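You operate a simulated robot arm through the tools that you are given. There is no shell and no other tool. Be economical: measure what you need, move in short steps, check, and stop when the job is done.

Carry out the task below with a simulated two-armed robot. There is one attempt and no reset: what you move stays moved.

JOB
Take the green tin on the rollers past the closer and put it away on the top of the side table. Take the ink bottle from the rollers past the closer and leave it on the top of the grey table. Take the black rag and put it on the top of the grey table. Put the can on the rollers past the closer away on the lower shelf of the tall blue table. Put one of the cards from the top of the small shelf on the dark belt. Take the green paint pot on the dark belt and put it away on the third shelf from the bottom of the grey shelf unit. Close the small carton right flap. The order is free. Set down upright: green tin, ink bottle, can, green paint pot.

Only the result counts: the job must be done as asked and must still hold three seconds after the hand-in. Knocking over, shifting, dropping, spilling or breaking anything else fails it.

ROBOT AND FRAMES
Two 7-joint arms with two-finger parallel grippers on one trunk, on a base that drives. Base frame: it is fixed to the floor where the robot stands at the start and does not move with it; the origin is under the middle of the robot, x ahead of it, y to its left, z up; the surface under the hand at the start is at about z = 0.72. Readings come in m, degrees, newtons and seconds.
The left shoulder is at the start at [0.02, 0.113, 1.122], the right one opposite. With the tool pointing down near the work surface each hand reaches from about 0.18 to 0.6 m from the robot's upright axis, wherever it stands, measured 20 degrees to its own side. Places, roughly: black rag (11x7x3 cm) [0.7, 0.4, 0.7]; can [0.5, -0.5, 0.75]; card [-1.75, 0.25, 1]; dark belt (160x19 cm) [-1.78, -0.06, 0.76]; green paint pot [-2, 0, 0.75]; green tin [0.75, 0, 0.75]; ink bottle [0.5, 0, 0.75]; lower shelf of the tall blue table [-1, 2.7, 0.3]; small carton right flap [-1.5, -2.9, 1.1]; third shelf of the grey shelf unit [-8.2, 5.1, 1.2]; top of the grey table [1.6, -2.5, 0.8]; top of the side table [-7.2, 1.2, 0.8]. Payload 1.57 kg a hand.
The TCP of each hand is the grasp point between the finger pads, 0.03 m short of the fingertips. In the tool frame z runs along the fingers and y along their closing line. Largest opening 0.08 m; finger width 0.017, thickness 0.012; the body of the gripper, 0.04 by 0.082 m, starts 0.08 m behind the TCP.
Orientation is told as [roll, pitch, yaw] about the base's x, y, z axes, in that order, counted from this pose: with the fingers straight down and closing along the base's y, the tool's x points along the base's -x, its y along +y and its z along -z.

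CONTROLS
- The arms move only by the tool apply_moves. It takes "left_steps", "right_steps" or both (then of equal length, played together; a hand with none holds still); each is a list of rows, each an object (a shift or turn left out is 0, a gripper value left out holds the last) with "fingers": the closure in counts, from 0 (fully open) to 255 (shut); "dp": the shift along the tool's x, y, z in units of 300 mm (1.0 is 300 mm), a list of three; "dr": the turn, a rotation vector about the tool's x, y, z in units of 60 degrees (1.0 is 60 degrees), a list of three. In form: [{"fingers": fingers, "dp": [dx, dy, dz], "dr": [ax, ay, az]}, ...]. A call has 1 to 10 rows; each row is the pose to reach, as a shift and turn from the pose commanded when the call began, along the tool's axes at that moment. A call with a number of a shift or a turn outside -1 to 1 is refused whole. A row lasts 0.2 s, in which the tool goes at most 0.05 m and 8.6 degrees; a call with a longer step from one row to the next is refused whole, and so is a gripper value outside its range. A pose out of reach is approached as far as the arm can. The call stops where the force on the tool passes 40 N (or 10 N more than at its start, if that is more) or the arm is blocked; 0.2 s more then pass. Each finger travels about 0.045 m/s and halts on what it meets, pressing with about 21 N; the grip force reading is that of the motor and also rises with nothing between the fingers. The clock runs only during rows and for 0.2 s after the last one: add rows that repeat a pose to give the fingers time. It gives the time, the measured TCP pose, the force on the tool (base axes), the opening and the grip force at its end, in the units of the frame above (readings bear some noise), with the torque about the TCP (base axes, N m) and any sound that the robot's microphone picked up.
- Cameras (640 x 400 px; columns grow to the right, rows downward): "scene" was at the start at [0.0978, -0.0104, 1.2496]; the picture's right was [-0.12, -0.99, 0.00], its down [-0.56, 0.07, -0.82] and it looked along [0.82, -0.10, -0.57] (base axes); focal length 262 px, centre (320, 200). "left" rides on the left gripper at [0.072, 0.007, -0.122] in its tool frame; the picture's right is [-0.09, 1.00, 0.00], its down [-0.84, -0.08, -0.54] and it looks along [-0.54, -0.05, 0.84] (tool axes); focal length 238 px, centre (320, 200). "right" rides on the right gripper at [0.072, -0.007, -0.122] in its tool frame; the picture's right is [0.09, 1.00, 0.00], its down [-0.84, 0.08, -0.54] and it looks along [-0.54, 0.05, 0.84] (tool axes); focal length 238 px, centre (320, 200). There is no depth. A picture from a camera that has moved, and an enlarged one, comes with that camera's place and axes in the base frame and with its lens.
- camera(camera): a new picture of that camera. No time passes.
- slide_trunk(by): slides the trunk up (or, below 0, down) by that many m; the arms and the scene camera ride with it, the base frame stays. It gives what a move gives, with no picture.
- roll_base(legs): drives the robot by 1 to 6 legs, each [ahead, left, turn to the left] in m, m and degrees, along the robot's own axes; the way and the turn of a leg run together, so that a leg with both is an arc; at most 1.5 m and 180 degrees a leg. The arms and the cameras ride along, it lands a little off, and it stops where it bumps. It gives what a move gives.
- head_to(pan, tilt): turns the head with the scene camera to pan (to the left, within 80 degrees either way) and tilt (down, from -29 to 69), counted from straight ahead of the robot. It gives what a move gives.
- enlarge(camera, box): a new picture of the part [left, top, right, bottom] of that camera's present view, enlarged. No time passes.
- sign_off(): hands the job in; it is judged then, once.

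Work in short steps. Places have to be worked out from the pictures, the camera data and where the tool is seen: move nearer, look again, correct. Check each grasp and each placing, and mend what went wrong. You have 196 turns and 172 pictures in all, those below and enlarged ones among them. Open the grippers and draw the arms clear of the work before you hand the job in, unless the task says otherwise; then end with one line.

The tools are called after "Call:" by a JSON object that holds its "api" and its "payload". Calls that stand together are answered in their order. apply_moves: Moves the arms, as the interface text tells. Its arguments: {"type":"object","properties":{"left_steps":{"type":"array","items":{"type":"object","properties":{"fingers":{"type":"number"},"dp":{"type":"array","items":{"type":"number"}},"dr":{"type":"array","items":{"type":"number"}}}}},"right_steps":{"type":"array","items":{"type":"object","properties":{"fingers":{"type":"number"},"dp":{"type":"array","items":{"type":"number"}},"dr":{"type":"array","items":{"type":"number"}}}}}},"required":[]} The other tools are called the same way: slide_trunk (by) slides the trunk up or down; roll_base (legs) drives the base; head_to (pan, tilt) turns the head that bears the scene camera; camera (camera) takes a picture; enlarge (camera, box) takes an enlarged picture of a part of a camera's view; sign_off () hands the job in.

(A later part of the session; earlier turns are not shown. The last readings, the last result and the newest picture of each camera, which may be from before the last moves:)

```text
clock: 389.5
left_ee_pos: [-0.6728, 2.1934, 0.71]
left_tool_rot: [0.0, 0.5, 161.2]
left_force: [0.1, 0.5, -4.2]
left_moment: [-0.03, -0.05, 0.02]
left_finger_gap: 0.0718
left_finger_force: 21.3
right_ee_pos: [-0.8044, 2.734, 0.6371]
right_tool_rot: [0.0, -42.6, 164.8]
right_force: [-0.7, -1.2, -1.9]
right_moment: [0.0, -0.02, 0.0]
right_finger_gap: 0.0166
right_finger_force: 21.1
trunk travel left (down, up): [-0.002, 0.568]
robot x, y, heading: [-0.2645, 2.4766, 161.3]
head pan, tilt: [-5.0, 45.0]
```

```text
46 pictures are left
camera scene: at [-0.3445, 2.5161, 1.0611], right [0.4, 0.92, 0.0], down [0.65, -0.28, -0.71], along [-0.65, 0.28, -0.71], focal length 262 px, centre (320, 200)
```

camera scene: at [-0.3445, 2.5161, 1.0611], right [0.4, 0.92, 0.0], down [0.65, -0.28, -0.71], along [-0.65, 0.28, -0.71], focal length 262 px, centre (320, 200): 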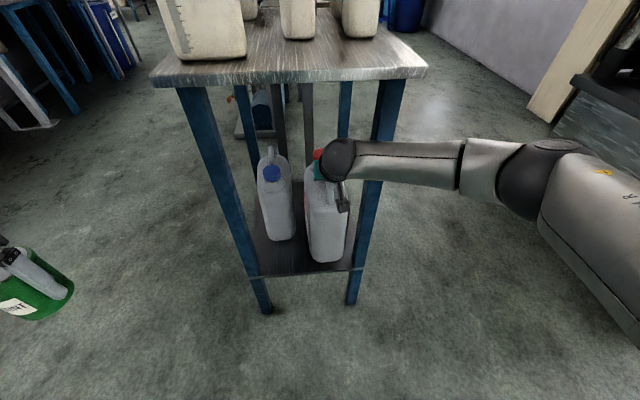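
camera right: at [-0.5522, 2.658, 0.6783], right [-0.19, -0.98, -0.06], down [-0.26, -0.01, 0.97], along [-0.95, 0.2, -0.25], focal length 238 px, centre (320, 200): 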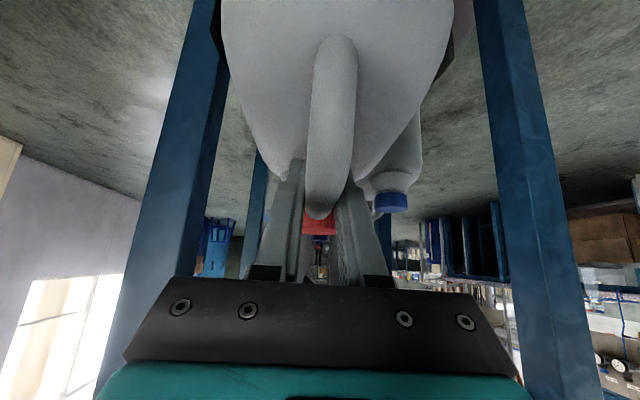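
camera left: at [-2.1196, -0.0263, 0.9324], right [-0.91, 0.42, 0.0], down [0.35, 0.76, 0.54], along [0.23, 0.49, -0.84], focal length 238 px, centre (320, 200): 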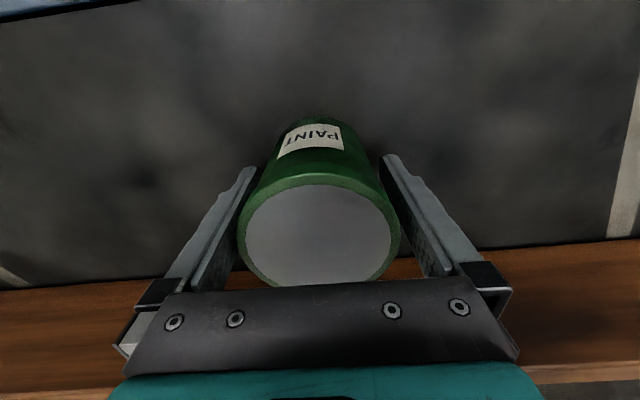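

The can is fully over the shelf. I lower in fine steps until contact.

Call:
{"api": "apply_moves", "payload": {"right_steps": [{"dp": [0.023, 0, 0.025]}, {"dp": [0.04, 0, 0.043]}, {"dp": [0.052, 0, 0.056]}, {"dp": [0.062, 0, 0.067]}, {"dp": [0.062, 0, 0.067]}]}}

Call:
{"api": "enlarge", "payload": {"camera": "scene", "box": [220, 120, 400, 300]}}

```text
clock: 390.7
left_ee_pos: [-0.6741, 2.1929, 0.7095]
left_tool_rot: [0.0, 0.5, 161.2]
left_force: [-0.3, -0.3, -4.6]
left_moment: [-0.04, -0.07, 0.0]
left_finger_gap: 0.0716
left_finger_force: 20.4
right_ee_pos: [-0.8046, 2.7332, 0.6092]
right_tool_rot: [0.1, -42.7, 164.8]
right_force: [0.4, -0.1, -2.1]
right_moment: [-0.03, -0.03, -0.02]
right_finger_gap: 0.0166
right_finger_force: 20.7
trunk travel left (down, up): [-0.002, 0.568]
robot x, y, heading: [-0.2581, 2.4817, 161.6]
head pan, tilt: [-5.0, 45.0]
```

```text
2.22 times, centred on (310, 210) of scene
camera zoom: at [-0.3445, 2.5162, 1.0611], right [0.4, 0.92, 0.0], down [0.65, -0.28, -0.71], along [-0.65, 0.28, -0.71], focal length 582 px, centre (342, 178)
```

zoom: 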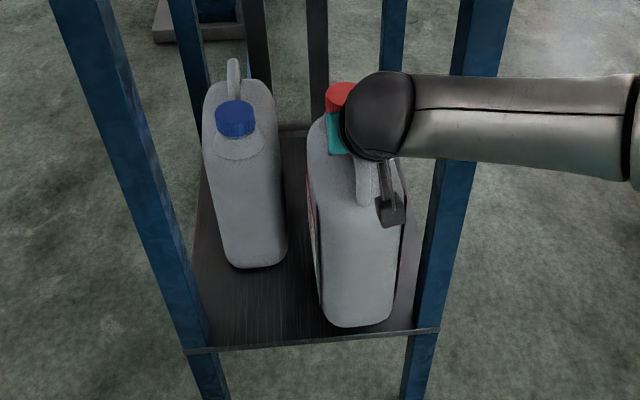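

No contact yet; continue down.

Call:
{"api": "apply_moves", "payload": {"right_steps": [{"dp": [0.015, 0, 0.016]}, {"dp": [0.03, 0, 0.033]}, {"dp": [0.042, 0, 0.046]}, {"dp": [0.054, 0, 0.059]}, {"dp": [0.066, 0, 0.072]}, {"dp": [0.078, 0, 0.085]}]}}

Call:
{"api": "enlarge", "payload": {"camera": "scene", "box": [220, 120, 400, 300]}}

```text
clock: 392.1
left_ee_pos: [-0.6743, 2.1933, 0.7096]
left_tool_rot: [0.0, 0.5, 161.1]
left_force: [0.6, 1.1, -4.9]
left_moment: [-0.01, 0.01, -0.02]
left_finger_gap: 0.0716
left_finger_force: 20.9
right_ee_pos: [-0.8032, 2.7335, 0.5744]
right_tool_rot: [0.0, -42.6, 164.8]
right_force: [0.2, 0.3, -1.5]
right_moment: [-0.01, -0.05, 0.01]
right_finger_gap: 0.0169
right_finger_force: 21.1
trunk travel left (down, up): [-0.002, 0.568]
robot x, y, heading: [-0.2597, 2.482, 161.4]
head pan, tilt: [-5.0, 45.0]
```

```text
2.22 times, centred on (310, 210) of scene
camera zoom: at [-0.3445, 2.5162, 1.0611], right [0.4, 0.92, 0.0], down [0.65, -0.28, -0.71], along [-0.65, 0.28, -0.71], focal length 582 px, centre (342, 178)
```

zoom: 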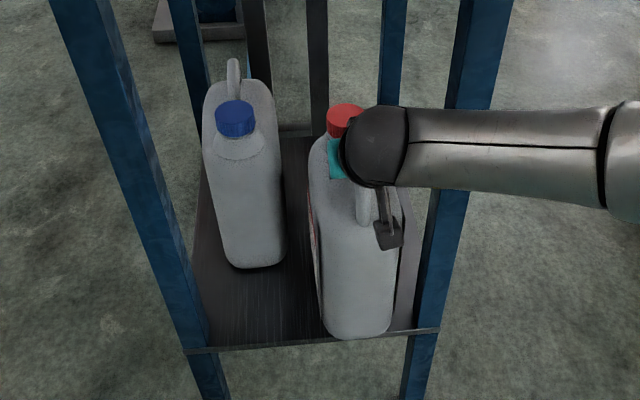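

Still slightly above the shelf; I go 1.5 cm farther in and continue down.

Call:
{"api": "roll_base", "payload": {"legs": [[0.018, 0, 0]]}}

Call:
{"api": "apply_moves", "payload": {"right_steps": [{"dp": [0.011, 0, 0.012]}, {"dp": [0.022, 0, 0.024]}, {"dp": [0.033, 0, 0.036]}, {"dp": [0.044, 0, 0.048]}, {"dp": [0.055, 0, 0.06]}, {"dp": [0.066, 0, 0.072]}]}}

Call:
{"api": "enlarge", "payload": {"camera": "scene", "box": [220, 120, 400, 300]}}

```text
clock: 392.9
left_ee_pos: [-0.6914, 2.1998, 0.7111]
left_tool_rot: [0.1, 0.5, 161.2]
left_force: [-0.1, -0.7, -4.1]
left_moment: [-0.01, -0.04, 0.01]
left_finger_gap: 0.0718
left_finger_force: 20.5
right_ee_pos: [-0.8206, 2.739, 0.5758]
right_tool_rot: [0.1, -42.7, 164.8]
right_force: [-0.3, -0.6, -2.8]
right_moment: [0.0, -0.02, -0.01]
right_finger_gap: 0.0169
right_finger_force: 20.8
trunk travel left (down, up): [-0.002, 0.568]
robot x, y, heading: [-0.2781, 2.483, 161.3]
head pan, tilt: [-5.0, 45.0]
```

```text
clock: 393.7
left_ee_pos: [-0.6893, 2.1991, 0.7088]
left_tool_rot: [-0.1, 0.5, 161.2]
left_force: [0.8, -0.5, -4.1]
left_moment: [-0.01, -0.02, -0.04]
left_finger_gap: 0.0715
left_finger_force: 20.7
right_ee_pos: [-0.8266, 2.7394, 0.5704]
right_tool_rot: [0.3, -43.6, 164.7]
right_force: [-3.7, 1.4, 6.3]
right_moment: [0.19, 0.25, 0.0]
right_finger_gap: 0.0167
right_finger_force: 20.7
trunk travel left (down, up): [-0.002, 0.568]
robot x, y, heading: [-0.2746, 2.4829, 161.3]
head pan, tilt: [-5.0, 45.0]
stopped in row 4 (right hand): the force on the tool passed its limit at 44 N (the readings are from after the stop); the commanded pose is now the measured one
```

```text
2.22 times, centred on (310, 210) of scene
camera zoom: at [-0.3609, 2.5216, 1.061], right [0.4, 0.92, 0.0], down [0.65, -0.28, -0.71], along [-0.65, 0.28, -0.71], focal length 582 px, centre (342, 178)
```

zoom: 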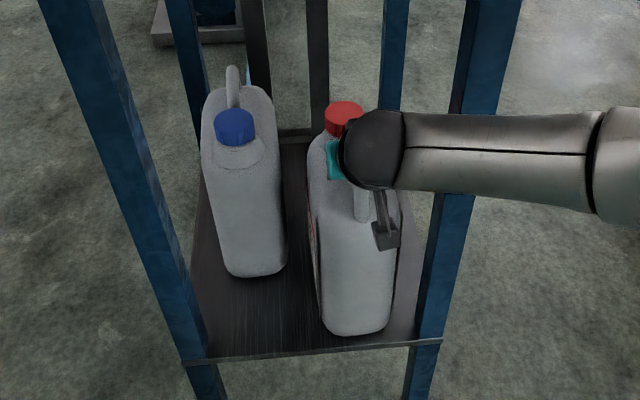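

Contact at shelf z≈0.29; the can stands. I open, lift slightly, and back straight out.

Call:
{"api": "apply_moves", "payload": {"right_steps": [{"fingers": 0}, {"fingers": 0}, {"fingers": 0}, {"fingers": 0}, {"fingers": 0}, {"fingers": 0}]}}

Call:
{"api": "apply_moves", "payload": {"right_steps": [{"dp": [0, 0, -0.04]}, {"dp": [0, 0, -0.1]}, {"dp": [0, 0, -0.16]}]}}

Call:
{"api": "enlarge", "payload": {"camera": "scene", "box": [220, 120, 400, 300]}}

Call:
{"api": "roll_base", "payload": {"legs": [[-0.45, 0, 0]]}}

Call:
{"api": "camera", "payload": {"camera": "scene"}}

```text
clock: 395.1
left_ee_pos: [-0.6901, 2.1987, 0.7115]
left_tool_rot: [-0.2, 0.4, 161.2]
left_force: [0.3, 0.1, -5.0]
left_moment: [0.03, -0.05, 0.02]
left_finger_gap: 0.0719
left_finger_force: 21.0
right_ee_pos: [-0.8252, 2.74, 0.5709]
right_tool_rot: [0.2, -43.7, 164.7]
right_force: [0.4, -0.5, 19.1]
right_moment: [0.83, 0.03, -0.09]
right_finger_gap: 0.0795
right_finger_force: 0.0
trunk travel left (down, up): [-0.002, 0.568]
robot x, y, heading: [-0.2739, 2.4844, 161.4]
head pan, tilt: [-5.0, 45.0]
```

```text
clock: 395.9
left_ee_pos: [-0.6915, 2.1994, 0.71]
left_tool_rot: [0.0, 0.5, 161.2]
left_force: [0.3, -0.3, -3.9]
left_moment: [0.02, -0.07, -0.01]
left_finger_gap: 0.0717
left_finger_force: 20.9
right_ee_pos: [-0.7934, 2.7307, 0.6028]
right_tool_rot: [0.3, -43.2, 164.6]
right_force: [0.8, -0.8, -0.5]
right_moment: [-0.01, -0.03, -0.02]
right_finger_gap: 0.0801
right_finger_force: 0.0
trunk travel left (down, up): [-0.002, 0.568]
robot x, y, heading: [-0.2807, 2.4881, 161.6]
head pan, tilt: [-5.0, 45.0]
```

```text
2.22 times, centred on (310, 210) of scene
camera zoom: at [-0.3612, 2.5218, 1.0611], right [0.4, 0.92, 0.0], down [0.65, -0.28, -0.71], along [-0.65, 0.28, -0.71], focal length 582 px, centre (342, 178)
```

zoom: 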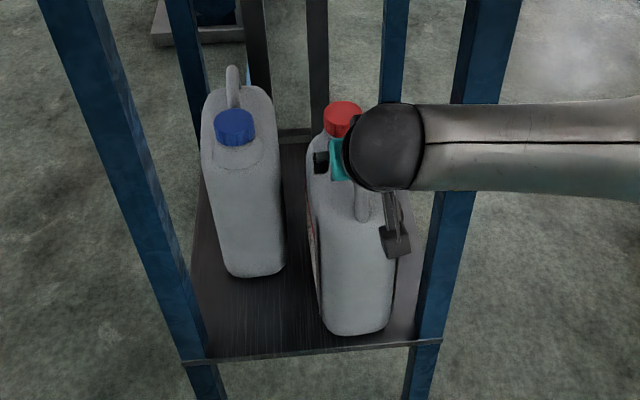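

```text
clock: 398.6
left_ee_pos: [-0.2742, 2.0597, 0.7091]
left_tool_rot: [-0.1, 0.5, 161.1]
left_force: [0.1, 0.1, -4.5]
left_moment: [0.0, -0.07, -0.01]
left_finger_gap: 0.0718
left_finger_force: 20.5
right_ee_pos: [-0.3749, 2.5914, 0.6027]
right_tool_rot: [0.3, -43.3, 164.5]
right_force: [0.0, 0.0, -0.1]
right_moment: [-0.03, 0.0, 0.0]
right_finger_gap: 0.0799
right_finger_force: 0.1
trunk travel left (down, up): [-0.002, 0.568]
robot x, y, heading: [0.1423, 2.3444, 161.3]
head pan, tilt: [-5.0, 45.0]
```

```text
41 pictures are left
camera scene: at [0.0565, 2.3806, 1.0611], right [0.4, 0.91, 0.0], down [0.65, -0.29, -0.71], along [-0.65, 0.29, -0.71], focal length 262 px, centre (320, 200)
```

scene: 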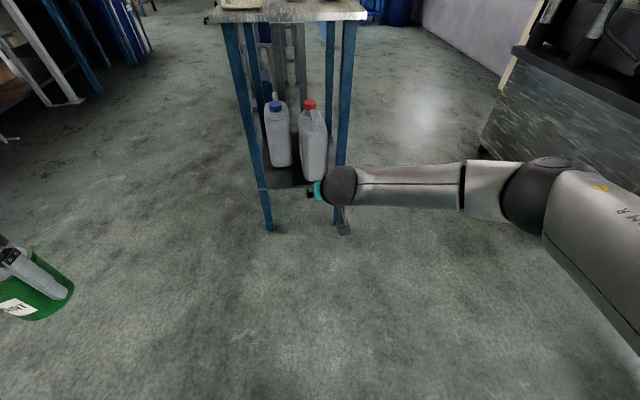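

The can stands on the lower shelf. Now the green tin: I raise the trunk, straighten the right hand, and drive back to the conveyor.

Call:
{"api": "slide_trunk", "payload": {"by": 0.3}}

Call:
{"api": "apply_moves", "payload": {"right_steps": [{"dr": [0, 0.12, 0]}, {"dr": [0, 0.24, 0]}, {"dr": [0, 0.36, 0]}, {"dr": [0, 0.48, 0]}, {"dr": [0, 0.6, 0]}, {"dr": [0, 0.72, 0]}]}}

Call:
{"api": "roll_base", "payload": {"legs": [[0, 0, 108.5], [1.2, -0.4, 0], [0.75, 0, 0], [0, 0, 74.5]]}}

Call:
{"api": "apply_moves", "payload": {"right_steps": [{"dp": [-0.02, 0, -0.1], "dr": [0, 0, 0.125]}, {"dp": [-0.04, 0, -0.2], "dr": [0, 0, 0.25]}, {"dp": [-0.06, 0, -0.3], "dr": [0, 0, 0.375]}, {"dp": [-0.06, 0, -0.4], "dr": [0, 0, 0.5]}, {"dp": [-0.06, 0, -0.5], "dr": [0, 0, 0.625]}, {"dp": [-0.06, 0, -0.5], "dr": [0, 0, 0.75]}, {"dp": [-0.06, 0, -0.5], "dr": [0, 0, 0.875]}, {"dp": [-0.06, 0, -0.5], "dr": [0, 0, 1.0]}]}}

Call:
{"api": "head_to", "payload": {"pan": -5, "tilt": 35}}

Call:
{"api": "camera", "payload": {"camera": "scene"}}

```text
clock: 401.6
left_ee_pos: [-0.2738, 2.06, 1.0089]
left_tool_rot: [-0.1, 0.4, 161.1]
left_force: [-0.4, 0.1, -3.8]
left_moment: [-0.01, -0.04, 0.0]
left_finger_gap: 0.0716
left_finger_force: 20.8
right_ee_pos: [-0.3754, 2.5904, 0.9031]
right_tool_rot: [0.3, -43.3, 164.5]
right_force: [0.5, 0.4, -1.0]
right_moment: [-0.02, 0.01, 0.0]
right_finger_gap: 0.0802
right_finger_force: 0.0
trunk travel left (down, up): [-0.302, 0.268]
robot x, y, heading: [0.1434, 2.3499, 161.3]
head pan, tilt: [-5.0, 45.0]
```

```text
clock: 403.0
left_ee_pos: [-0.2722, 2.0606, 1.01]
left_tool_rot: [-0.1, 0.5, 161.0]
left_force: [-0.5, 0.9, -3.6]
left_moment: [-0.06, -0.02, -0.05]
left_finger_gap: 0.0719
left_finger_force: 20.9
right_ee_pos: [-0.3534, 2.5784, 0.9045]
right_tool_rot: [0.4, 0.0, 164.6]
right_force: [0.1, 0.1, -0.5]
right_moment: [-0.04, 0.0, 0.0]
right_finger_gap: 0.0802
right_finger_force: 0.1
right hand out of reach, approached as far as the arm can: row 6
trunk travel left (down, up): [-0.302, 0.268]
robot x, y, heading: [0.1389, 2.3414, 161.2]
head pan, tilt: [-5.0, 45.0]
```

```text
clock: 421.0
left_ee_pos: [0.1486, 0.7079, 1.0093]
left_tool_rot: [-0.1, 0.5, -12.9]
left_force: [0.3, -0.2, -3.4]
left_moment: [0.0, 0.03, -0.01]
left_finger_gap: 0.0718
left_finger_force: 21.1
right_ee_pos: [0.284, 0.2008, 0.9056]
right_tool_rot: [0.2, -0.2, -9.2]
right_force: [0.4, -0.5, 0.2]
right_moment: [0.01, -0.01, 0.0]
right_finger_gap: 0.0801
right_finger_force: 0.0
trunk travel left (down, up): [-0.302, 0.268]
robot x, y, heading: [-0.237, 0.3809, -12.6]
head pan, tilt: [-5.0, 45.0]
```

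```text
clock: 422.8
left_ee_pos: [0.149, 0.7075, 1.0095]
left_tool_rot: [0.0, 0.6, -12.9]
left_force: [1.0, -0.1, -4.2]
left_moment: [0.02, 0.08, -0.01]
left_finger_gap: 0.072
left_finger_force: 21.1
right_ee_pos: [0.2998, 0.1964, 1.0541]
right_tool_rot: [0.3, 0.1, -69.4]
right_force: [0.3, -0.5, 0.3]
right_moment: [-0.02, -0.05, 0.0]
right_finger_gap: 0.0799
right_finger_force: 0.2
trunk travel left (down, up): [-0.302, 0.268]
robot x, y, heading: [-0.2341, 0.3791, -12.7]
head pan, tilt: [-5.0, 45.0]
```

```text
clock: 423.5
left_ee_pos: [0.1486, 0.7072, 1.0099]
left_tool_rot: [0.0, 0.6, -13.0]
left_force: [-0.2, -0.3, -3.9]
left_moment: [0.0, 0.03, -0.03]
left_finger_gap: 0.0716
left_finger_force: 21.0
right_ee_pos: [0.3009, 0.1976, 1.0545]
right_tool_rot: [0.3, 0.0, -69.2]
right_force: [-0.6, -0.1, -0.4]
right_moment: [-0.02, 0.03, -0.02]
right_finger_gap: 0.0802
right_finger_force: 0.1
trunk travel left (down, up): [-0.302, 0.268]
robot x, y, heading: [-0.2344, 0.3787, -12.7]
head pan, tilt: [-5.0, 35.0]
```

```text
40 pictures are left
camera scene: at [-0.1396, 0.3524, 1.3759], right [-0.3, -0.95, 0.0], down [-0.55, 0.17, -0.82], along [0.78, -0.25, -0.57], focal length 262 px, centre (320, 200)
```

scene: 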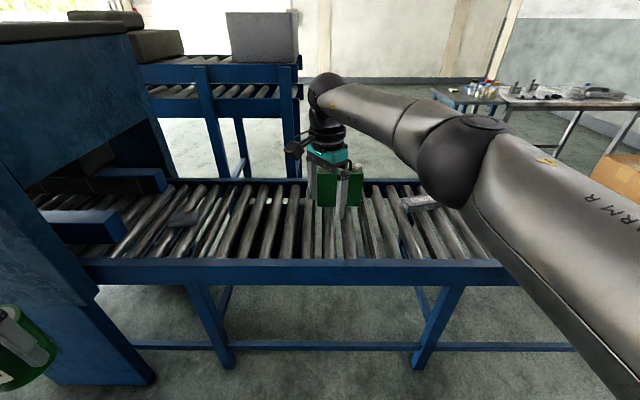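

I move in to the conveyor and finish turning the wrist (to about -105°).

Call:
{"api": "roll_base", "payload": {"legs": [[0, -0.072, -2.8], [0.385, 0, 0]]}}

Call:
{"api": "apply_moves", "payload": {"right_steps": [{"dr": [0, 0, 0.125]}, {"dr": [0, 0, 0.25]}, {"dr": [0, 0, 0.375]}, {"dr": [0, 0, 0.5]}, {"dr": [0, 0, 0.55]}]}}

Call:
{"api": "camera", "payload": {"camera": "right"}}

```text
clock: 426.6
left_ee_pos: [0.521, 0.5195, 1.0094]
left_tool_rot: [0.0, 0.5, -15.0]
left_force: [0.1, -0.2, -3.7]
left_moment: [0.02, 0.04, -0.01]
left_finger_gap: 0.0717
left_finger_force: 21.0
right_ee_pos: [0.6552, 0.0042, 1.0543]
right_tool_rot: [0.3, 0.0, -71.5]
right_force: [-0.3, 0.4, 0.7]
right_moment: [-0.01, 0.01, -0.02]
right_finger_gap: 0.0799
right_finger_force: 0.1
trunk travel left (down, up): [-0.302, 0.268]
robot x, y, heading: [0.1269, 0.2061, -14.8]
head pan, tilt: [-5.0, 35.0]
```

```text
clock: 427.8
left_ee_pos: [0.5214, 0.5191, 1.0103]
left_tool_rot: [0.0, 0.4, -15.1]
left_force: [-0.9, 0.5, -3.7]
left_moment: [0.04, 0.04, 0.0]
left_finger_gap: 0.0715
left_finger_force: 21.3
right_ee_pos: [0.655, 0.0042, 1.0537]
right_tool_rot: [0.3, 0.2, -104.5]
right_force: [-1.0, 0.5, -0.1]
right_moment: [0.0, -0.03, 0.0]
right_finger_gap: 0.0797
right_finger_force: 0.1
trunk travel left (down, up): [-0.302, 0.268]
robot x, y, heading: [0.1292, 0.2071, -14.8]
head pan, tilt: [-5.0, 35.0]
```

```text
39 pictures are left
camera right: at [0.6665, 0.0763, 1.1767], right [0.99, -0.16, 0.0], down [-0.14, -0.83, 0.54], along [-0.08, -0.53, -0.84], focal length 238 px, centre (320, 200)
```

right: 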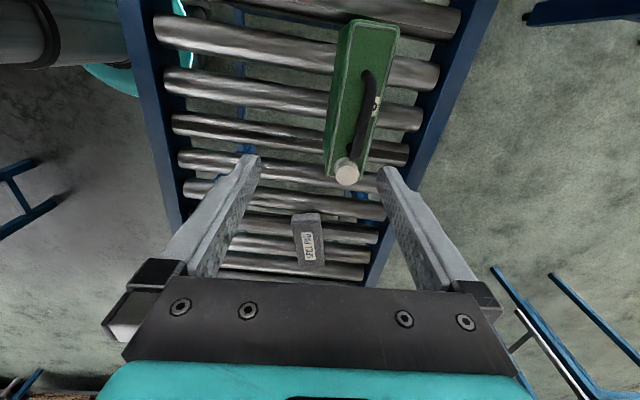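

The tin's handle lies ~46 mm ahead. I move over it and lower to z≈0.97.

Call:
{"api": "apply_moves", "payload": {"right_steps": [{"dp": [0.02, 0.08, 0.05]}, {"dp": [0.04, 0.155, 0.12]}, {"dp": [0.04, 0.155, 0.2]}, {"dp": [0.04, 0.155, 0.28]}, {"dp": [0.04, 0.155, 0.28]}]}}

Call:
{"api": "camera", "payload": {"camera": "right"}}

Call:
{"api": "enlarge", "payload": {"camera": "scene", "box": [260, 80, 420, 220]}}

```text
clock: 429.0
left_ee_pos: [0.5204, 0.5192, 1.0101]
left_tool_rot: [0.0, 0.5, -15.0]
left_force: [1.0, -1.1, -3.5]
left_moment: [0.02, 0.06, 0.02]
left_finger_gap: 0.0718
left_finger_force: 20.7
right_ee_pos: [0.6631, 0.0148, 1.001]
right_tool_rot: [0.1, 0.2, -104.3]
right_force: [-0.5, 0.2, -0.1]
right_moment: [0.02, 0.03, 0.02]
right_finger_gap: 0.0799
right_finger_force: 0.1
right hand out of reach, approached as far as the arm can: row 1, 2, 3, 4, 5
trunk travel left (down, up): [-0.302, 0.268]
robot x, y, heading: [0.1267, 0.2068, -14.9]
head pan, tilt: [-5.0, 35.0]
```

```text
38 pictures are left
camera right: at [0.6751, 0.0865, 1.1235], right [0.99, -0.16, 0.0], down [-0.14, -0.83, 0.54], along [-0.08, -0.53, -0.84], focal length 238 px, centre (320, 200)
```

right: 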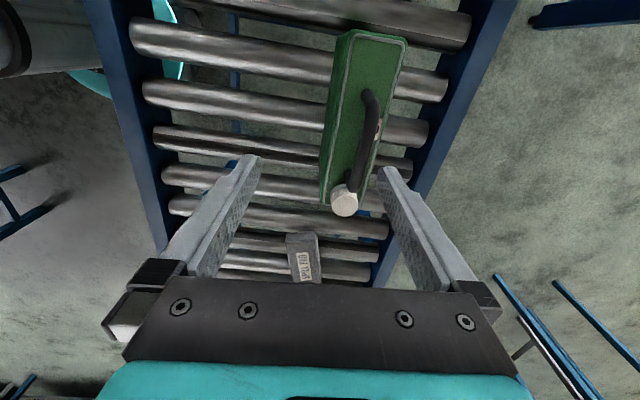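

```text
2.86 times, centred on (340, 150) of scene
camera zoom: at [0.2203, 0.1759, 1.376], right [-0.34, -0.94, 0.0], down [-0.54, 0.19, -0.82], along [0.77, -0.28, -0.57], focal length 748 px, centre (263, 343)
```

zoom: 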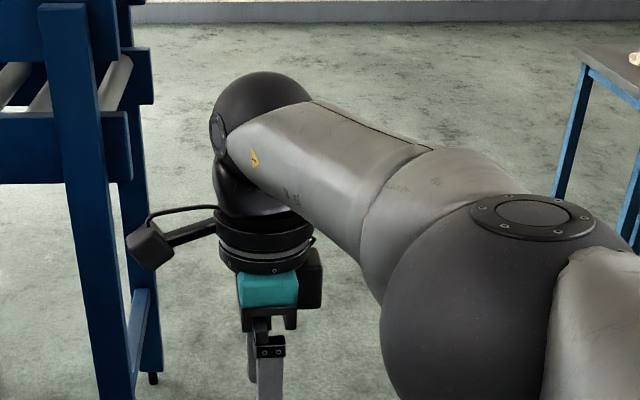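

The handle centre is at (0.703,0.007,0.90), 4 cm beyond vertical reach. I lean the tool 22° so the fingers point outward, and move over the handle.

Call:
{"api": "apply_moves", "payload": {"right_steps": [{"dp": [0, 0.02, 0], "dr": [-0.09, 0, 0]}, {"dp": [0, 0.05, 0], "dr": [-0.18, 0, 0]}, {"dp": [0, 0.09, 0.02], "dr": [-0.27, 0, 0]}, {"dp": [0.006, 0.137, 0.06], "dr": [-0.36, 0, 0]}, {"dp": [0.006, 0.137, 0.12], "dr": [-0.36, 0, 0]}, {"dp": [0.006, 0.137, 0.12], "dr": [-0.36, 0, 0]}]}}

Call:
{"api": "camera", "payload": {"camera": "right"}}

```text
clock: 430.4
left_ee_pos: [0.5206, 0.5206, 1.01]
left_tool_rot: [-0.1, 0.5, -15.1]
left_force: [0.0, -0.5, -3.7]
left_moment: [0.05, 0.07, -0.01]
left_finger_gap: 0.0717
left_finger_force: 20.9
right_ee_pos: [0.7031, 0.0069, 0.9657]
right_tool_rot: [21.8, 0.2, -104.4]
right_force: [0.9, 0.1, -0.3]
right_moment: [-0.01, 0.02, -0.01]
right_finger_gap: 0.0799
right_finger_force: 0.2
trunk travel left (down, up): [-0.302, 0.268]
robot x, y, heading: [0.127, 0.2056, -15.1]
head pan, tilt: [-5.0, 35.0]
```

```text
36 pictures are left
camera right: at [0.6716, 0.0899, 1.0771], right [0.92, -0.14, 0.37], down [-0.33, -0.78, 0.53], along [0.21, -0.61, -0.76], focal length 238 px, centre (320, 200)
```

right: 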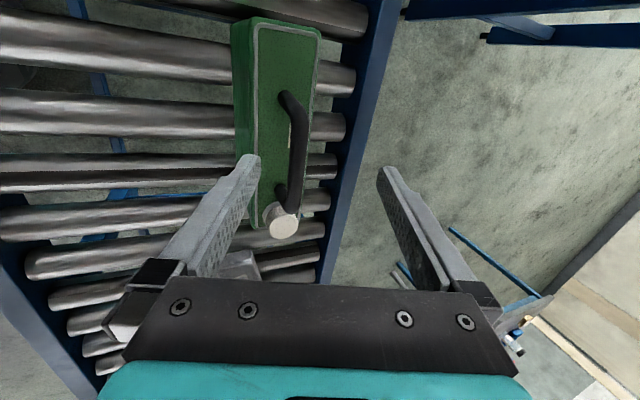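

Reachable with the lean. I narrow the opening to 4.5 cm and lower onto the handle bar.

Call:
{"api": "apply_moves", "payload": {"right_steps": [{"fingers": 112}, {"fingers": 112, "dp": [0, -0.012, 0.05]}, {"fingers": 112, "dp": [0, -0.024, 0.1]}, {"fingers": 112, "dp": [0, -0.036, 0.145]}, {"fingers": 112, "dp": [0, -0.047, 0.188]}, {"fingers": 112, "dp": [0, -0.047, 0.188]}]}}

Call:
{"api": "camera", "payload": {"camera": "right"}}

```text
clock: 431.6
left_ee_pos: [0.52, 0.5201, 1.0102]
left_tool_rot: [0.1, 0.7, -15.0]
left_force: [0.3, 1.3, -4.9]
left_moment: [0.04, 0.09, -0.03]
left_finger_gap: 0.0715
left_finger_force: 21.2
right_ee_pos: [0.717, 0.0036, 0.9208]
right_tool_rot: [23.0, 0.4, -104.4]
right_force: [-4.5, -1.9, 22.1]
right_moment: [0.06, 0.66, 0.01]
right_finger_gap: 0.0409
right_finger_force: 0.0
trunk travel left (down, up): [-0.302, 0.268]
robot x, y, heading: [0.1256, 0.2112, -14.8]
head pan, tilt: [-5.0, 35.0]
stopped in row 6 (right hand): the force on the tool passed its limit at 43 N (the readings are from after the stop); the commanded pose is now the measured one
```

```text
35 pictures are left
camera right: at [0.6835, 0.0869, 1.0316], right [0.91, -0.14, 0.39], down [-0.35, -0.78, 0.52], along [0.23, -0.61, -0.76], focal length 238 px, centre (320, 200)
```

right: 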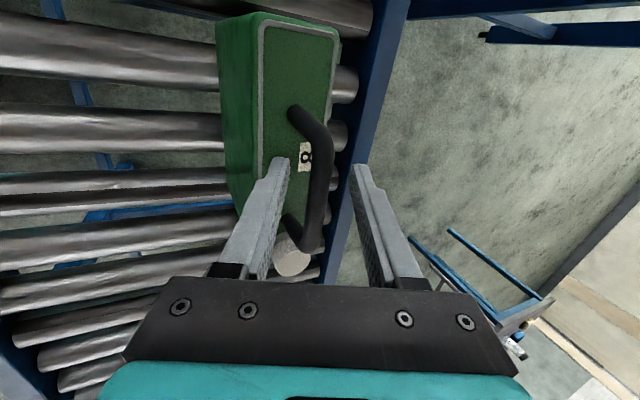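

The lower finger touched the tin's top; the bar is between the fingers. I ease up 6 mm and close.

Call:
{"api": "apply_moves", "payload": {"right_steps": [{"dp": [0, -0.006, -0.02]}, {"dp": [0, -0.006, -0.02], "fingers": 255}, {"dp": [0, -0.006, -0.02], "fingers": 255}, {"dp": [0, -0.006, -0.02], "fingers": 255}, {"dp": [0, -0.006, -0.02], "fingers": 255}, {"dp": [0, -0.006, -0.02], "fingers": 255}]}}

Call:
{"api": "camera", "payload": {"camera": "right"}}

```text
clock: 433.1
left_ee_pos: [0.5209, 0.5193, 1.01]
left_tool_rot: [0.1, 0.6, -15.2]
left_force: [-0.8, -0.2, -4.1]
left_moment: [-0.01, 0.06, 0.01]
left_finger_gap: 0.0717
left_finger_force: 20.9
right_ee_pos: [0.7107, 0.0041, 0.9202]
right_tool_rot: [22.3, 0.3, -104.5]
right_force: [-0.3, -0.3, 0.3]
right_moment: [0.29, -0.06, 0.07]
right_finger_gap: 0.0122
right_finger_force: 20.7
trunk travel left (down, up): [-0.302, 0.268]
robot x, y, heading: [0.128, 0.2057, -15.2]
head pan, tilt: [-5.0, 35.0]
```

```text
34 pictures are left
camera right: at [0.6795, 0.0875, 1.03], right [0.91, -0.14, 0.38], down [-0.34, -0.78, 0.53], along [0.22, -0.61, -0.76], focal length 238 px, centre (320, 200)
```

right: 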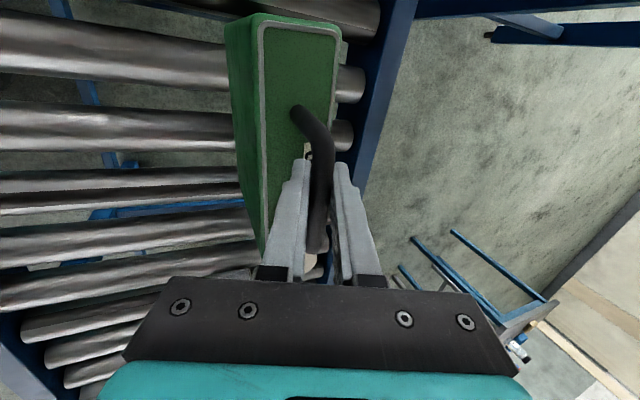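

The 12 mm bar is gripped. I lift with the trunk by 12 cm and check.

Call:
{"api": "slide_trunk", "payload": {"by": 0.12}}

Call:
{"api": "camera", "payload": {"camera": "scene"}}

```text
clock: 434.6
left_ee_pos: [0.523, 0.5191, 1.1283]
left_tool_rot: [0.1, 0.6, -15.0]
left_force: [-1.2, 0.5, -4.8]
left_moment: [0.04, 0.06, 0.0]
left_finger_gap: 0.0717
left_finger_force: 20.5
right_ee_pos: [0.712, 0.0038, 1.0396]
right_tool_rot: [22.3, 0.3, -104.4]
right_force: [0.1, 0.9, -14.8]
right_moment: [0.13, -0.06, 0.01]
right_finger_gap: 0.0122
right_finger_force: 21.2
trunk travel left (down, up): [-0.422, 0.148]
robot x, y, heading: [0.1257, 0.2086, -15.1]
head pan, tilt: [-5.0, 35.0]
```

```text
33 pictures are left
camera scene: at [0.2219, 0.1751, 1.4957], right [-0.34, -0.94, 0.0], down [-0.54, 0.2, -0.82], along [0.77, -0.28, -0.57], focal length 262 px, centre (320, 200)
```

scene: 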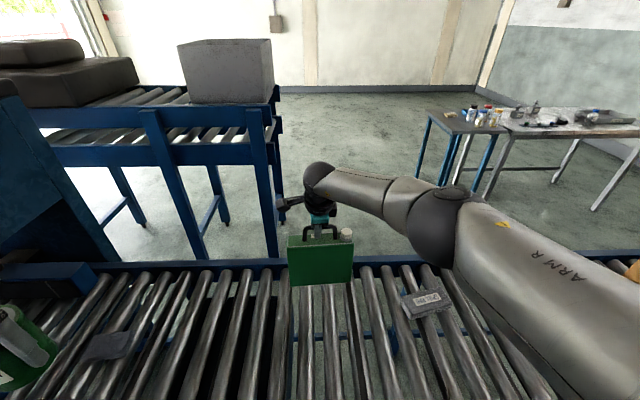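

The tin (≈1.5 kg) hangs steadily. I back off, draw the hand in a bit, and take the long drive west through the southern corridor.

Call:
{"api": "roll_base", "payload": {"legs": [[-0.5, 0, 0]]}}

Call:
{"api": "apply_moves", "payload": {"right_steps": [{"dp": [0, -0.08, -0.033]}, {"dp": [0, -0.16, -0.066]}, {"dp": [0, -0.25, -0.1]}, {"dp": [0, -0.33, -0.135]}, {"dp": [0, -0.37, -0.15]}]}}

Call:
{"api": "roll_base", "payload": {"legs": [[0, 0, -78], [1.4, 0, 0], [0.2, 0, 0], [0, 0, -104], [1.5, 0, 0], [1.5, 0, 0]]}}

Call:
{"api": "head_to", "payload": {"pan": 0, "tilt": 15}}

Call:
{"api": "camera", "payload": {"camera": "scene"}}

```text
clock: 437.5
left_ee_pos: [0.0344, 0.6489, 1.1297]
left_tool_rot: [0.0, 0.6, -14.8]
left_force: [0.2, -0.5, -5.4]
left_moment: [-0.02, -0.01, -0.03]
left_finger_gap: 0.0717
left_finger_force: 20.5
right_ee_pos: [0.2279, 0.1346, 1.0395]
right_tool_rot: [22.5, 0.4, -104.1]
right_force: [0.6, -0.1, -14.8]
right_moment: [0.11, -0.06, 0.0]
right_finger_gap: 0.0119
right_finger_force: 20.5
trunk travel left (down, up): [-0.422, 0.148]
robot x, y, heading: [-0.3559, 0.3342, -14.8]
head pan, tilt: [-5.0, 35.0]
```

```text
clock: 438.7
left_ee_pos: [0.0335, 0.6502, 1.1291]
left_tool_rot: [0.1, 0.6, -14.7]
left_force: [-0.1, -0.1, -3.3]
left_moment: [0.01, 0.04, 0.02]
left_finger_gap: 0.072
left_finger_force: 20.6
right_ee_pos: [0.1129, 0.163, 1.0395]
right_tool_rot: [22.4, 0.3, -104.2]
right_force: [-0.9, -0.9, -14.5]
right_moment: [0.08, -0.05, -0.01]
right_finger_gap: 0.0121
right_finger_force: 21.0
trunk travel left (down, up): [-0.422, 0.148]
robot x, y, heading: [-0.3566, 0.3337, -14.5]
head pan, tilt: [-5.0, 35.0]
```

```text
clock: 468.5
left_ee_pos: [-3.6755, -0.6644, 1.1299]
left_tool_rot: [-0.1, 0.6, 162.9]
left_force: [0.4, -0.2, -4.2]
left_moment: [-0.02, -0.08, 0.01]
left_finger_gap: 0.0716
left_finger_force: 21.6
right_ee_pos: [-3.7331, -0.1761, 1.0394]
right_tool_rot: [22.5, 0.3, 73.5]
right_force: [0.6, -0.6, -15.4]
right_moment: [-0.1, -0.03, -0.01]
right_finger_gap: 0.0122
right_finger_force: 20.8
trunk travel left (down, up): [-0.422, 0.148]
robot x, y, heading: [-3.2671, -0.3658, 163.1]
head pan, tilt: [-5.0, 35.0]
```

```text
clock: 469.3
left_ee_pos: [-3.676, -0.6649, 1.13]
left_tool_rot: [0.0, 0.6, 162.9]
left_force: [-0.6, -0.6, -4.5]
left_moment: [-0.02, -0.06, -0.01]
left_finger_gap: 0.072
left_finger_force: 21.3
right_ee_pos: [-3.7321, -0.1759, 1.0386]
right_tool_rot: [22.3, 0.3, 73.5]
right_force: [-0.5, 0.3, -15.0]
right_moment: [-0.12, 0.0, -0.01]
right_finger_gap: 0.0125
right_finger_force: 21.1
trunk travel left (down, up): [-0.422, 0.148]
robot x, y, heading: [-3.2685, -0.3661, 163.1]
head pan, tilt: [0.0, 15.0]
```

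```text
32 pictures are left
camera scene: at [-3.3701, -0.3357, 1.5277], right [0.29, 0.96, 0.0], down [0.25, -0.08, -0.97], along [-0.92, 0.28, -0.26], focal length 262 px, centre (320, 200)
```

scene: 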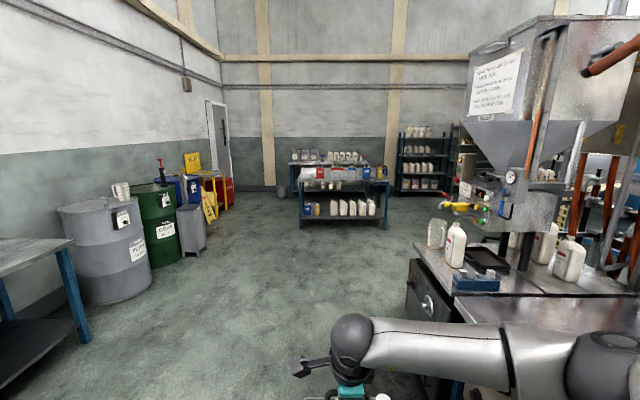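

The side table (two-tiered, blue legs) is ahead at ~(-7.2,1.2). I steer left around the workbench corner and approach.

Call:
{"api": "roll_base", "payload": {"legs": [[0, 0, 12], [1.45, 0, 0], [0.2, 0, 0], [0, 0, -27], [1.05, 0, 0]]}}

Call:
{"api": "head_to", "payload": {"pan": 10, "tilt": 25}}

Call:
{"api": "camera", "payload": {"camera": "scene"}}

```text
clock: 484.7
left_ee_pos: [-6.2545, 0.1071, 1.129]
left_tool_rot: [-0.1, 0.6, 148.9]
left_force: [0.8, 0.4, -3.9]
left_moment: [-0.02, -0.06, 0.02]
left_finger_gap: 0.0717
left_finger_force: 21.5
right_ee_pos: [-6.1913, 0.596, 1.0373]
right_tool_rot: [22.3, 0.3, 59.5]
right_force: [0.9, 0.2, -14.7]
right_moment: [-0.14, -0.01, -0.03]
right_finger_gap: 0.0122
right_finger_force: 20.7
trunk travel left (down, up): [-0.422, 0.148]
robot x, y, heading: [-5.7904, 0.2981, 149.0]
head pan, tilt: [0.0, 15.0]
```

```text
clock: 485.4
left_ee_pos: [-6.2545, 0.1066, 1.1295]
left_tool_rot: [0.0, 0.6, 148.9]
left_force: [0.4, -1.0, -3.4]
left_moment: [-0.05, -0.03, -0.01]
left_finger_gap: 0.0715
left_finger_force: 21.4
right_ee_pos: [-6.1906, 0.5947, 1.0379]
right_tool_rot: [22.3, 0.2, 59.5]
right_force: [0.3, -0.4, -14.3]
right_moment: [-0.14, -0.01, 0.0]
right_finger_gap: 0.0121
right_finger_force: 21.7
trunk travel left (down, up): [-0.422, 0.148]
robot x, y, heading: [-5.79, 0.2958, 149.2]
head pan, tilt: [10.0, 25.0]
```

```text
31 pictures are left
camera scene: at [-5.8844, 0.3375, 1.5116], right [0.36, 0.93, 0.0], down [0.4, -0.15, -0.91], along [-0.85, 0.32, -0.42], focal length 262 px, centre (320, 200)
```

scene: 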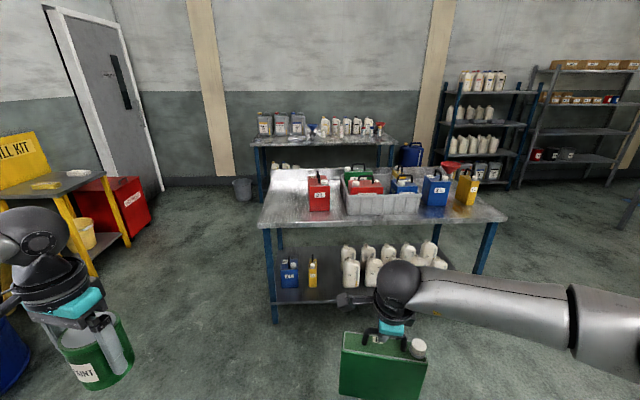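

The side table's front-left area (around (-7.18,0.60)) is free. I raise the trunk and approach squarely (heading ~162°).

Call:
{"api": "slide_trunk", "payload": {"by": 0.1}}

Call:
{"api": "roll_base", "payload": {"legs": [[0, 0, 13.3], [0.6, 0.183, 0]]}}

Call:
{"api": "head_to", "payload": {"pan": 5, "tilt": 40}}

Call:
{"api": "camera", "payload": {"camera": "scene"}}

```text
clock: 486.7
left_ee_pos: [-6.2541, 0.1079, 1.2281]
left_tool_rot: [0.0, 0.6, 148.9]
left_force: [-0.4, -0.1, -3.6]
left_moment: [0.01, -0.04, 0.0]
left_finger_gap: 0.0717
left_finger_force: 20.6
right_ee_pos: [-6.1909, 0.5953, 1.1388]
right_tool_rot: [22.3, 0.4, 59.5]
right_force: [0.3, 0.1, -16.0]
right_moment: [-0.12, -0.02, 0.01]
right_finger_gap: 0.0123
right_finger_force: 21.5
trunk travel left (down, up): [-0.522, 0.048]
robot x, y, heading: [-5.7908, 0.2968, 149.2]
head pan, tilt: [10.0, 25.0]
```

```text
clock: 491.0
left_ee_pos: [-6.8216, 0.021, 1.2289]
left_tool_rot: [0.0, 0.7, 161.3]
left_force: [-0.3, -0.1, -3.1]
left_moment: [-0.04, -0.04, 0.01]
left_finger_gap: 0.0717
left_finger_force: 21.2
right_ee_pos: [-6.8648, 0.51, 1.1379]
right_tool_rot: [22.2, 0.3, 71.9]
right_force: [0.2, -0.4, -14.3]
right_moment: [-0.16, -0.12, 0.01]
right_finger_gap: 0.012
right_finger_force: 20.9
trunk travel left (down, up): [-0.522, 0.048]
robot x, y, heading: [-6.4069, 0.3062, 161.5]
head pan, tilt: [10.0, 25.0]
```

```text
clock: 491.8
left_ee_pos: [-6.8208, 0.0208, 1.2295]
left_tool_rot: [-0.1, 0.6, 161.3]
left_force: [0.4, -0.3, -3.9]
left_moment: [0.01, -0.06, -0.03]
left_finger_gap: 0.0717
left_finger_force: 21.5
right_ee_pos: [-6.8645, 0.5092, 1.138]
right_tool_rot: [22.2, 0.1, 71.9]
right_force: [-0.2, -0.9, -14.6]
right_moment: [-0.11, -0.06, -0.02]
right_finger_gap: 0.0123
right_finger_force: 20.7
trunk travel left (down, up): [-0.522, 0.048]
robot x, y, heading: [-6.4103, 0.3074, 161.5]
head pan, tilt: [5.0, 40.0]
```

```text
30 pictures are left
camera scene: at [-6.5012, 0.3302, 1.5883], right [0.23, 0.97, 0.0], down [0.63, -0.15, -0.77], along [-0.74, 0.18, -0.64], focal length 262 px, centre (320, 200)
```

scene: 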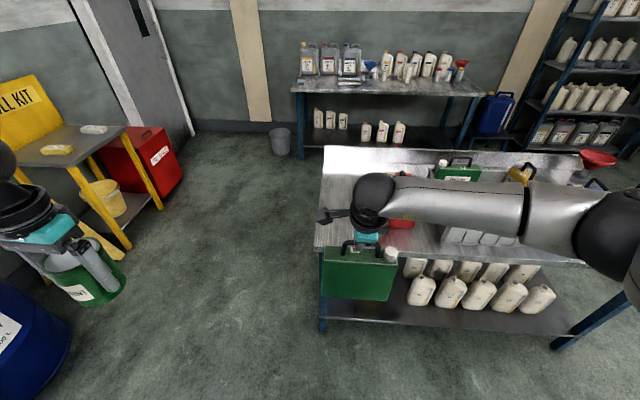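

I drive the last 0.34 m so the tin hangs above its spot.

Call:
{"api": "roll_base", "payload": {"legs": [[0.344, -0.003, 0]]}}

Call:
{"api": "slide_trunk", "payload": {"by": -0.1}}

Call:
{"api": "camera", "payload": {"camera": "scene"}}

```text
clock: 494.1
left_ee_pos: [-7.1528, 0.135, 1.2295]
left_tool_rot: [0.0, 0.6, 161.1]
left_force: [-0.3, -0.2, -3.8]
left_moment: [-0.03, -0.05, 0.01]
left_finger_gap: 0.0716
left_finger_force: 21.1
right_ee_pos: [-7.1933, 0.6247, 1.1375]
right_tool_rot: [22.0, 0.3, 71.7]
right_force: [1.1, 0.0, -16.1]
right_moment: [-0.13, -0.15, -0.03]
right_finger_gap: 0.012
right_finger_force: 20.3
trunk travel left (down, up): [-0.522, 0.048]
robot x, y, heading: [-6.7341, 0.418, 161.5]
head pan, tilt: [5.0, 40.0]
```

```text
clock: 495.4
left_ee_pos: [-7.1511, 0.1346, 1.1284]
left_tool_rot: [0.0, 0.6, 161.2]
left_force: [-0.4, -0.2, -4.9]
left_moment: [0.02, -0.03, 0.03]
left_finger_gap: 0.0717
left_finger_force: 21.2
right_ee_pos: [-7.1923, 0.6252, 1.0367]
right_tool_rot: [22.1, 0.3, 71.7]
right_force: [0.0, -0.4, -14.7]
right_moment: [-0.09, -0.09, -0.02]
right_finger_gap: 0.012
right_finger_force: 20.6
trunk travel left (down, up): [-0.422, 0.148]
robot x, y, heading: [-6.7373, 0.4218, 161.3]
head pan, tilt: [5.0, 40.0]
```

```text
29 pictures are left
camera scene: at [-6.8305, 0.4446, 1.4884], right [0.24, 0.97, 0.0], down [0.63, -0.15, -0.77], along [-0.74, 0.18, -0.64], focal length 262 px, centre (320, 200)
```

scene: 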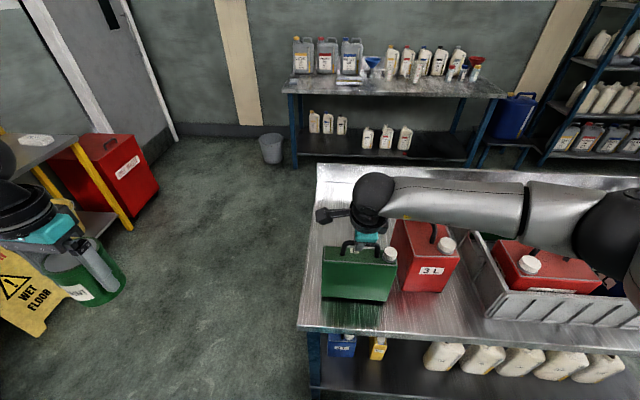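

The tin is over its spot with clearance to the red tin. I lower: trunk 3 cm, then fine steps until contact.

Call:
{"api": "slide_trunk", "payload": {"by": -0.03}}

Call:
{"api": "apply_moves", "payload": {"right_steps": [{"dp": [0, -0.005, 0.012]}, {"dp": [0, -0.01, 0.024]}, {"dp": [0, -0.015, 0.036]}, {"dp": [0, -0.017, 0.042]}, {"dp": [0, -0.017, 0.042]}]}}

```text
clock: 496.2
left_ee_pos: [-7.1497, 0.1341, 1.1]
left_tool_rot: [-0.2, 0.4, 161.2]
left_force: [0.7, -0.2, -4.1]
left_moment: [-0.03, -0.02, 0.03]
left_finger_gap: 0.0719
left_finger_force: 21.1
right_ee_pos: [-7.1947, 0.6249, 1.0109]
right_tool_rot: [22.8, 0.4, 71.9]
right_force: [-3.7, -0.8, 19.1]
right_moment: [0.04, 0.13, 0.12]
right_finger_gap: 0.0119
right_finger_force: 21.1
trunk travel left (down, up): [-0.392, 0.178]
robot x, y, heading: [-6.7384, 0.4193, 161.3]
head pan, tilt: [5.0, 40.0]
```

```text
clock: 497.4
left_ee_pos: [-7.1504, 0.1338, 1.0996]
left_tool_rot: [0.0, 0.4, 161.2]
left_force: [0.8, -0.5, -4.0]
left_moment: [-0.05, -0.03, -0.04]
left_finger_gap: 0.0717
left_finger_force: 21.9
right_ee_pos: [-7.1933, 0.6246, 0.9966]
right_tool_rot: [22.4, 0.4, 71.6]
right_force: [-2.2, 1.1, 17.9]
right_moment: [0.0, -0.07, 0.04]
right_finger_gap: 0.012
right_finger_force: 20.2
trunk travel left (down, up): [-0.392, 0.178]
robot x, y, heading: [-6.7375, 0.4243, 161.3]
head pan, tilt: [5.0, 40.0]
```

Contact is made. I check the tin's stance closely before releasing.

Call:
{"api": "enlarge", "payload": {"camera": "scene", "box": [290, 180, 450, 340]}}

```text
2.50 times, centred on (370, 260) of scene
camera zoom: at [-6.8285, 0.4436, 1.4585], right [0.24, 0.97, 0.0], down [0.62, -0.15, -0.77], along [-0.74, 0.18, -0.64], focal length 655 px, centre (195, 50)
```

zoom: 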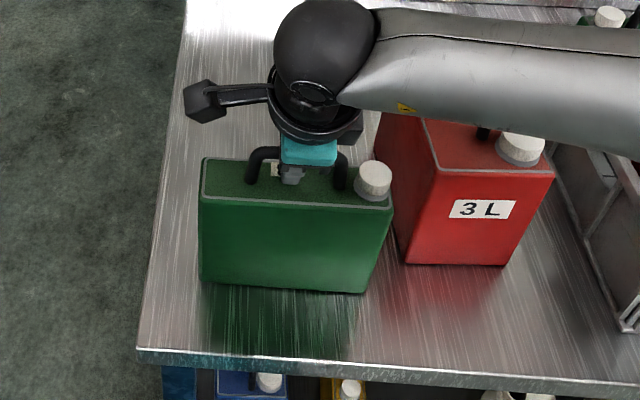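

The tin sits level. I open and withdraw upward along the tool axis.

Call:
{"api": "apply_moves", "payload": {"right_steps": [{"fingers": 120}, {"fingers": 120}, {"fingers": 120}, {"fingers": 120}, {"fingers": 120, "dp": [0, 0.02, -0.08]}, {"fingers": 120, "dp": [0, 0.05, -0.2]}, {"fingers": 120, "dp": [0, 0.05, -0.32]}, {"fingers": 120, "dp": [0, 0.05, -0.44]}]}}

Call:
{"api": "roll_base", "payload": {"legs": [[-0.5, 0, 0]]}}

Call:
{"api": "camera", "payload": {"camera": "scene"}}

```text
clock: 499.2
left_ee_pos: [-7.1509, 0.134, 1.0985]
left_tool_rot: [0.0, 0.6, 161.3]
left_force: [0.6, 0.2, -4.3]
left_moment: [-0.03, -0.06, 0.02]
left_finger_gap: 0.0717
left_finger_force: 21.3
right_ee_pos: [-7.1542, 0.6148, 1.1233]
right_tool_rot: [22.1, 0.2, 71.7]
right_force: [0.0, -0.5, 0.0]
right_moment: [0.0, -0.04, -0.02]
right_finger_gap: 0.0425
right_finger_force: 0.1
trunk travel left (down, up): [-0.392, 0.178]
robot x, y, heading: [-6.7395, 0.4201, 161.4]
head pan, tilt: [5.0, 40.0]
```

```text
clock: 502.1
left_ee_pos: [-6.6708, -0.0285, 1.0985]
left_tool_rot: [0.0, 0.6, 162.0]
left_force: [0.6, -0.4, -5.1]
left_moment: [-0.02, -0.06, -0.01]
left_finger_gap: 0.072
left_finger_force: 20.9
right_ee_pos: [-6.6837, 0.4496, 1.1234]
right_tool_rot: [22.2, 0.3, 72.6]
right_force: [0.5, -0.1, -0.4]
right_moment: [0.0, 0.0, 0.02]
right_finger_gap: 0.0421
right_finger_force: 0.2
trunk travel left (down, up): [-0.392, 0.178]
robot x, y, heading: [-6.261, 0.2624, 162.4]
head pan, tilt: [5.0, 40.0]
```

```text
27 pictures are left
camera scene: at [-6.3537, 0.2855, 1.4584], right [0.22, 0.97, 0.0], down [0.63, -0.14, -0.77], along [-0.75, 0.17, -0.64], focal length 262 px, centre (320, 200)
```

scene: 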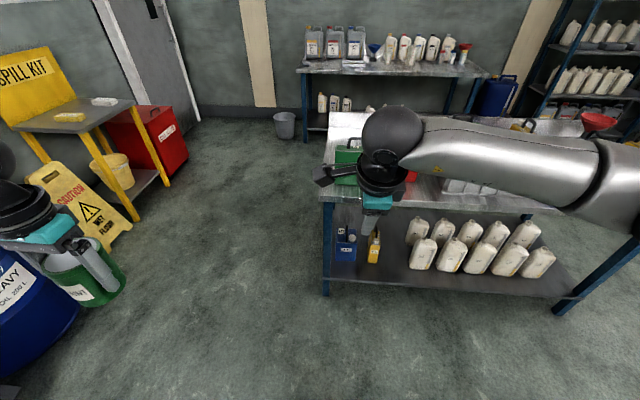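

The tin stands on the side table. Next, the shelf unit: I look to the right (north) for a clear path.

Call:
{"api": "head_to", "payload": {"pan": -60, "tilt": 18}}

Call:
{"api": "camera", "payload": {"camera": "scene"}}

```text
clock: 503.5
left_ee_pos: [-6.6711, -0.0289, 1.0997]
left_tool_rot: [0.1, 0.6, 162.1]
left_force: [0.0, -0.1, -4.8]
left_moment: [-0.03, -0.02, 0.02]
left_finger_gap: 0.0718
left_finger_force: 21.0
right_ee_pos: [-6.6841, 0.451, 1.1226]
right_tool_rot: [22.1, 0.3, 72.6]
right_force: [0.9, 0.0, 0.1]
right_moment: [0.0, 0.01, 0.0]
right_finger_gap: 0.0423
right_finger_force: 0.1
trunk travel left (down, up): [-0.392, 0.178]
robot x, y, heading: [-6.262, 0.2656, 162.4]
head pan, tilt: [-60.0, 18.0]
```

```text
26 pictures are left
camera scene: at [-6.2911, 0.358, 1.4931], right [0.98, 0.21, 0.0], down [0.07, -0.3, -0.95], along [-0.2, 0.93, -0.31], focal length 262 px, centre (320, 200)
```

scene: 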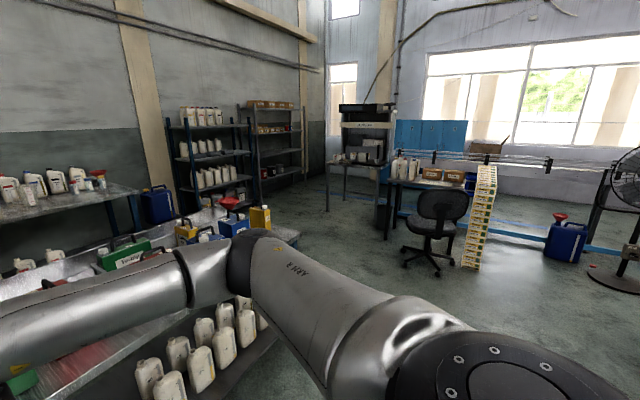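

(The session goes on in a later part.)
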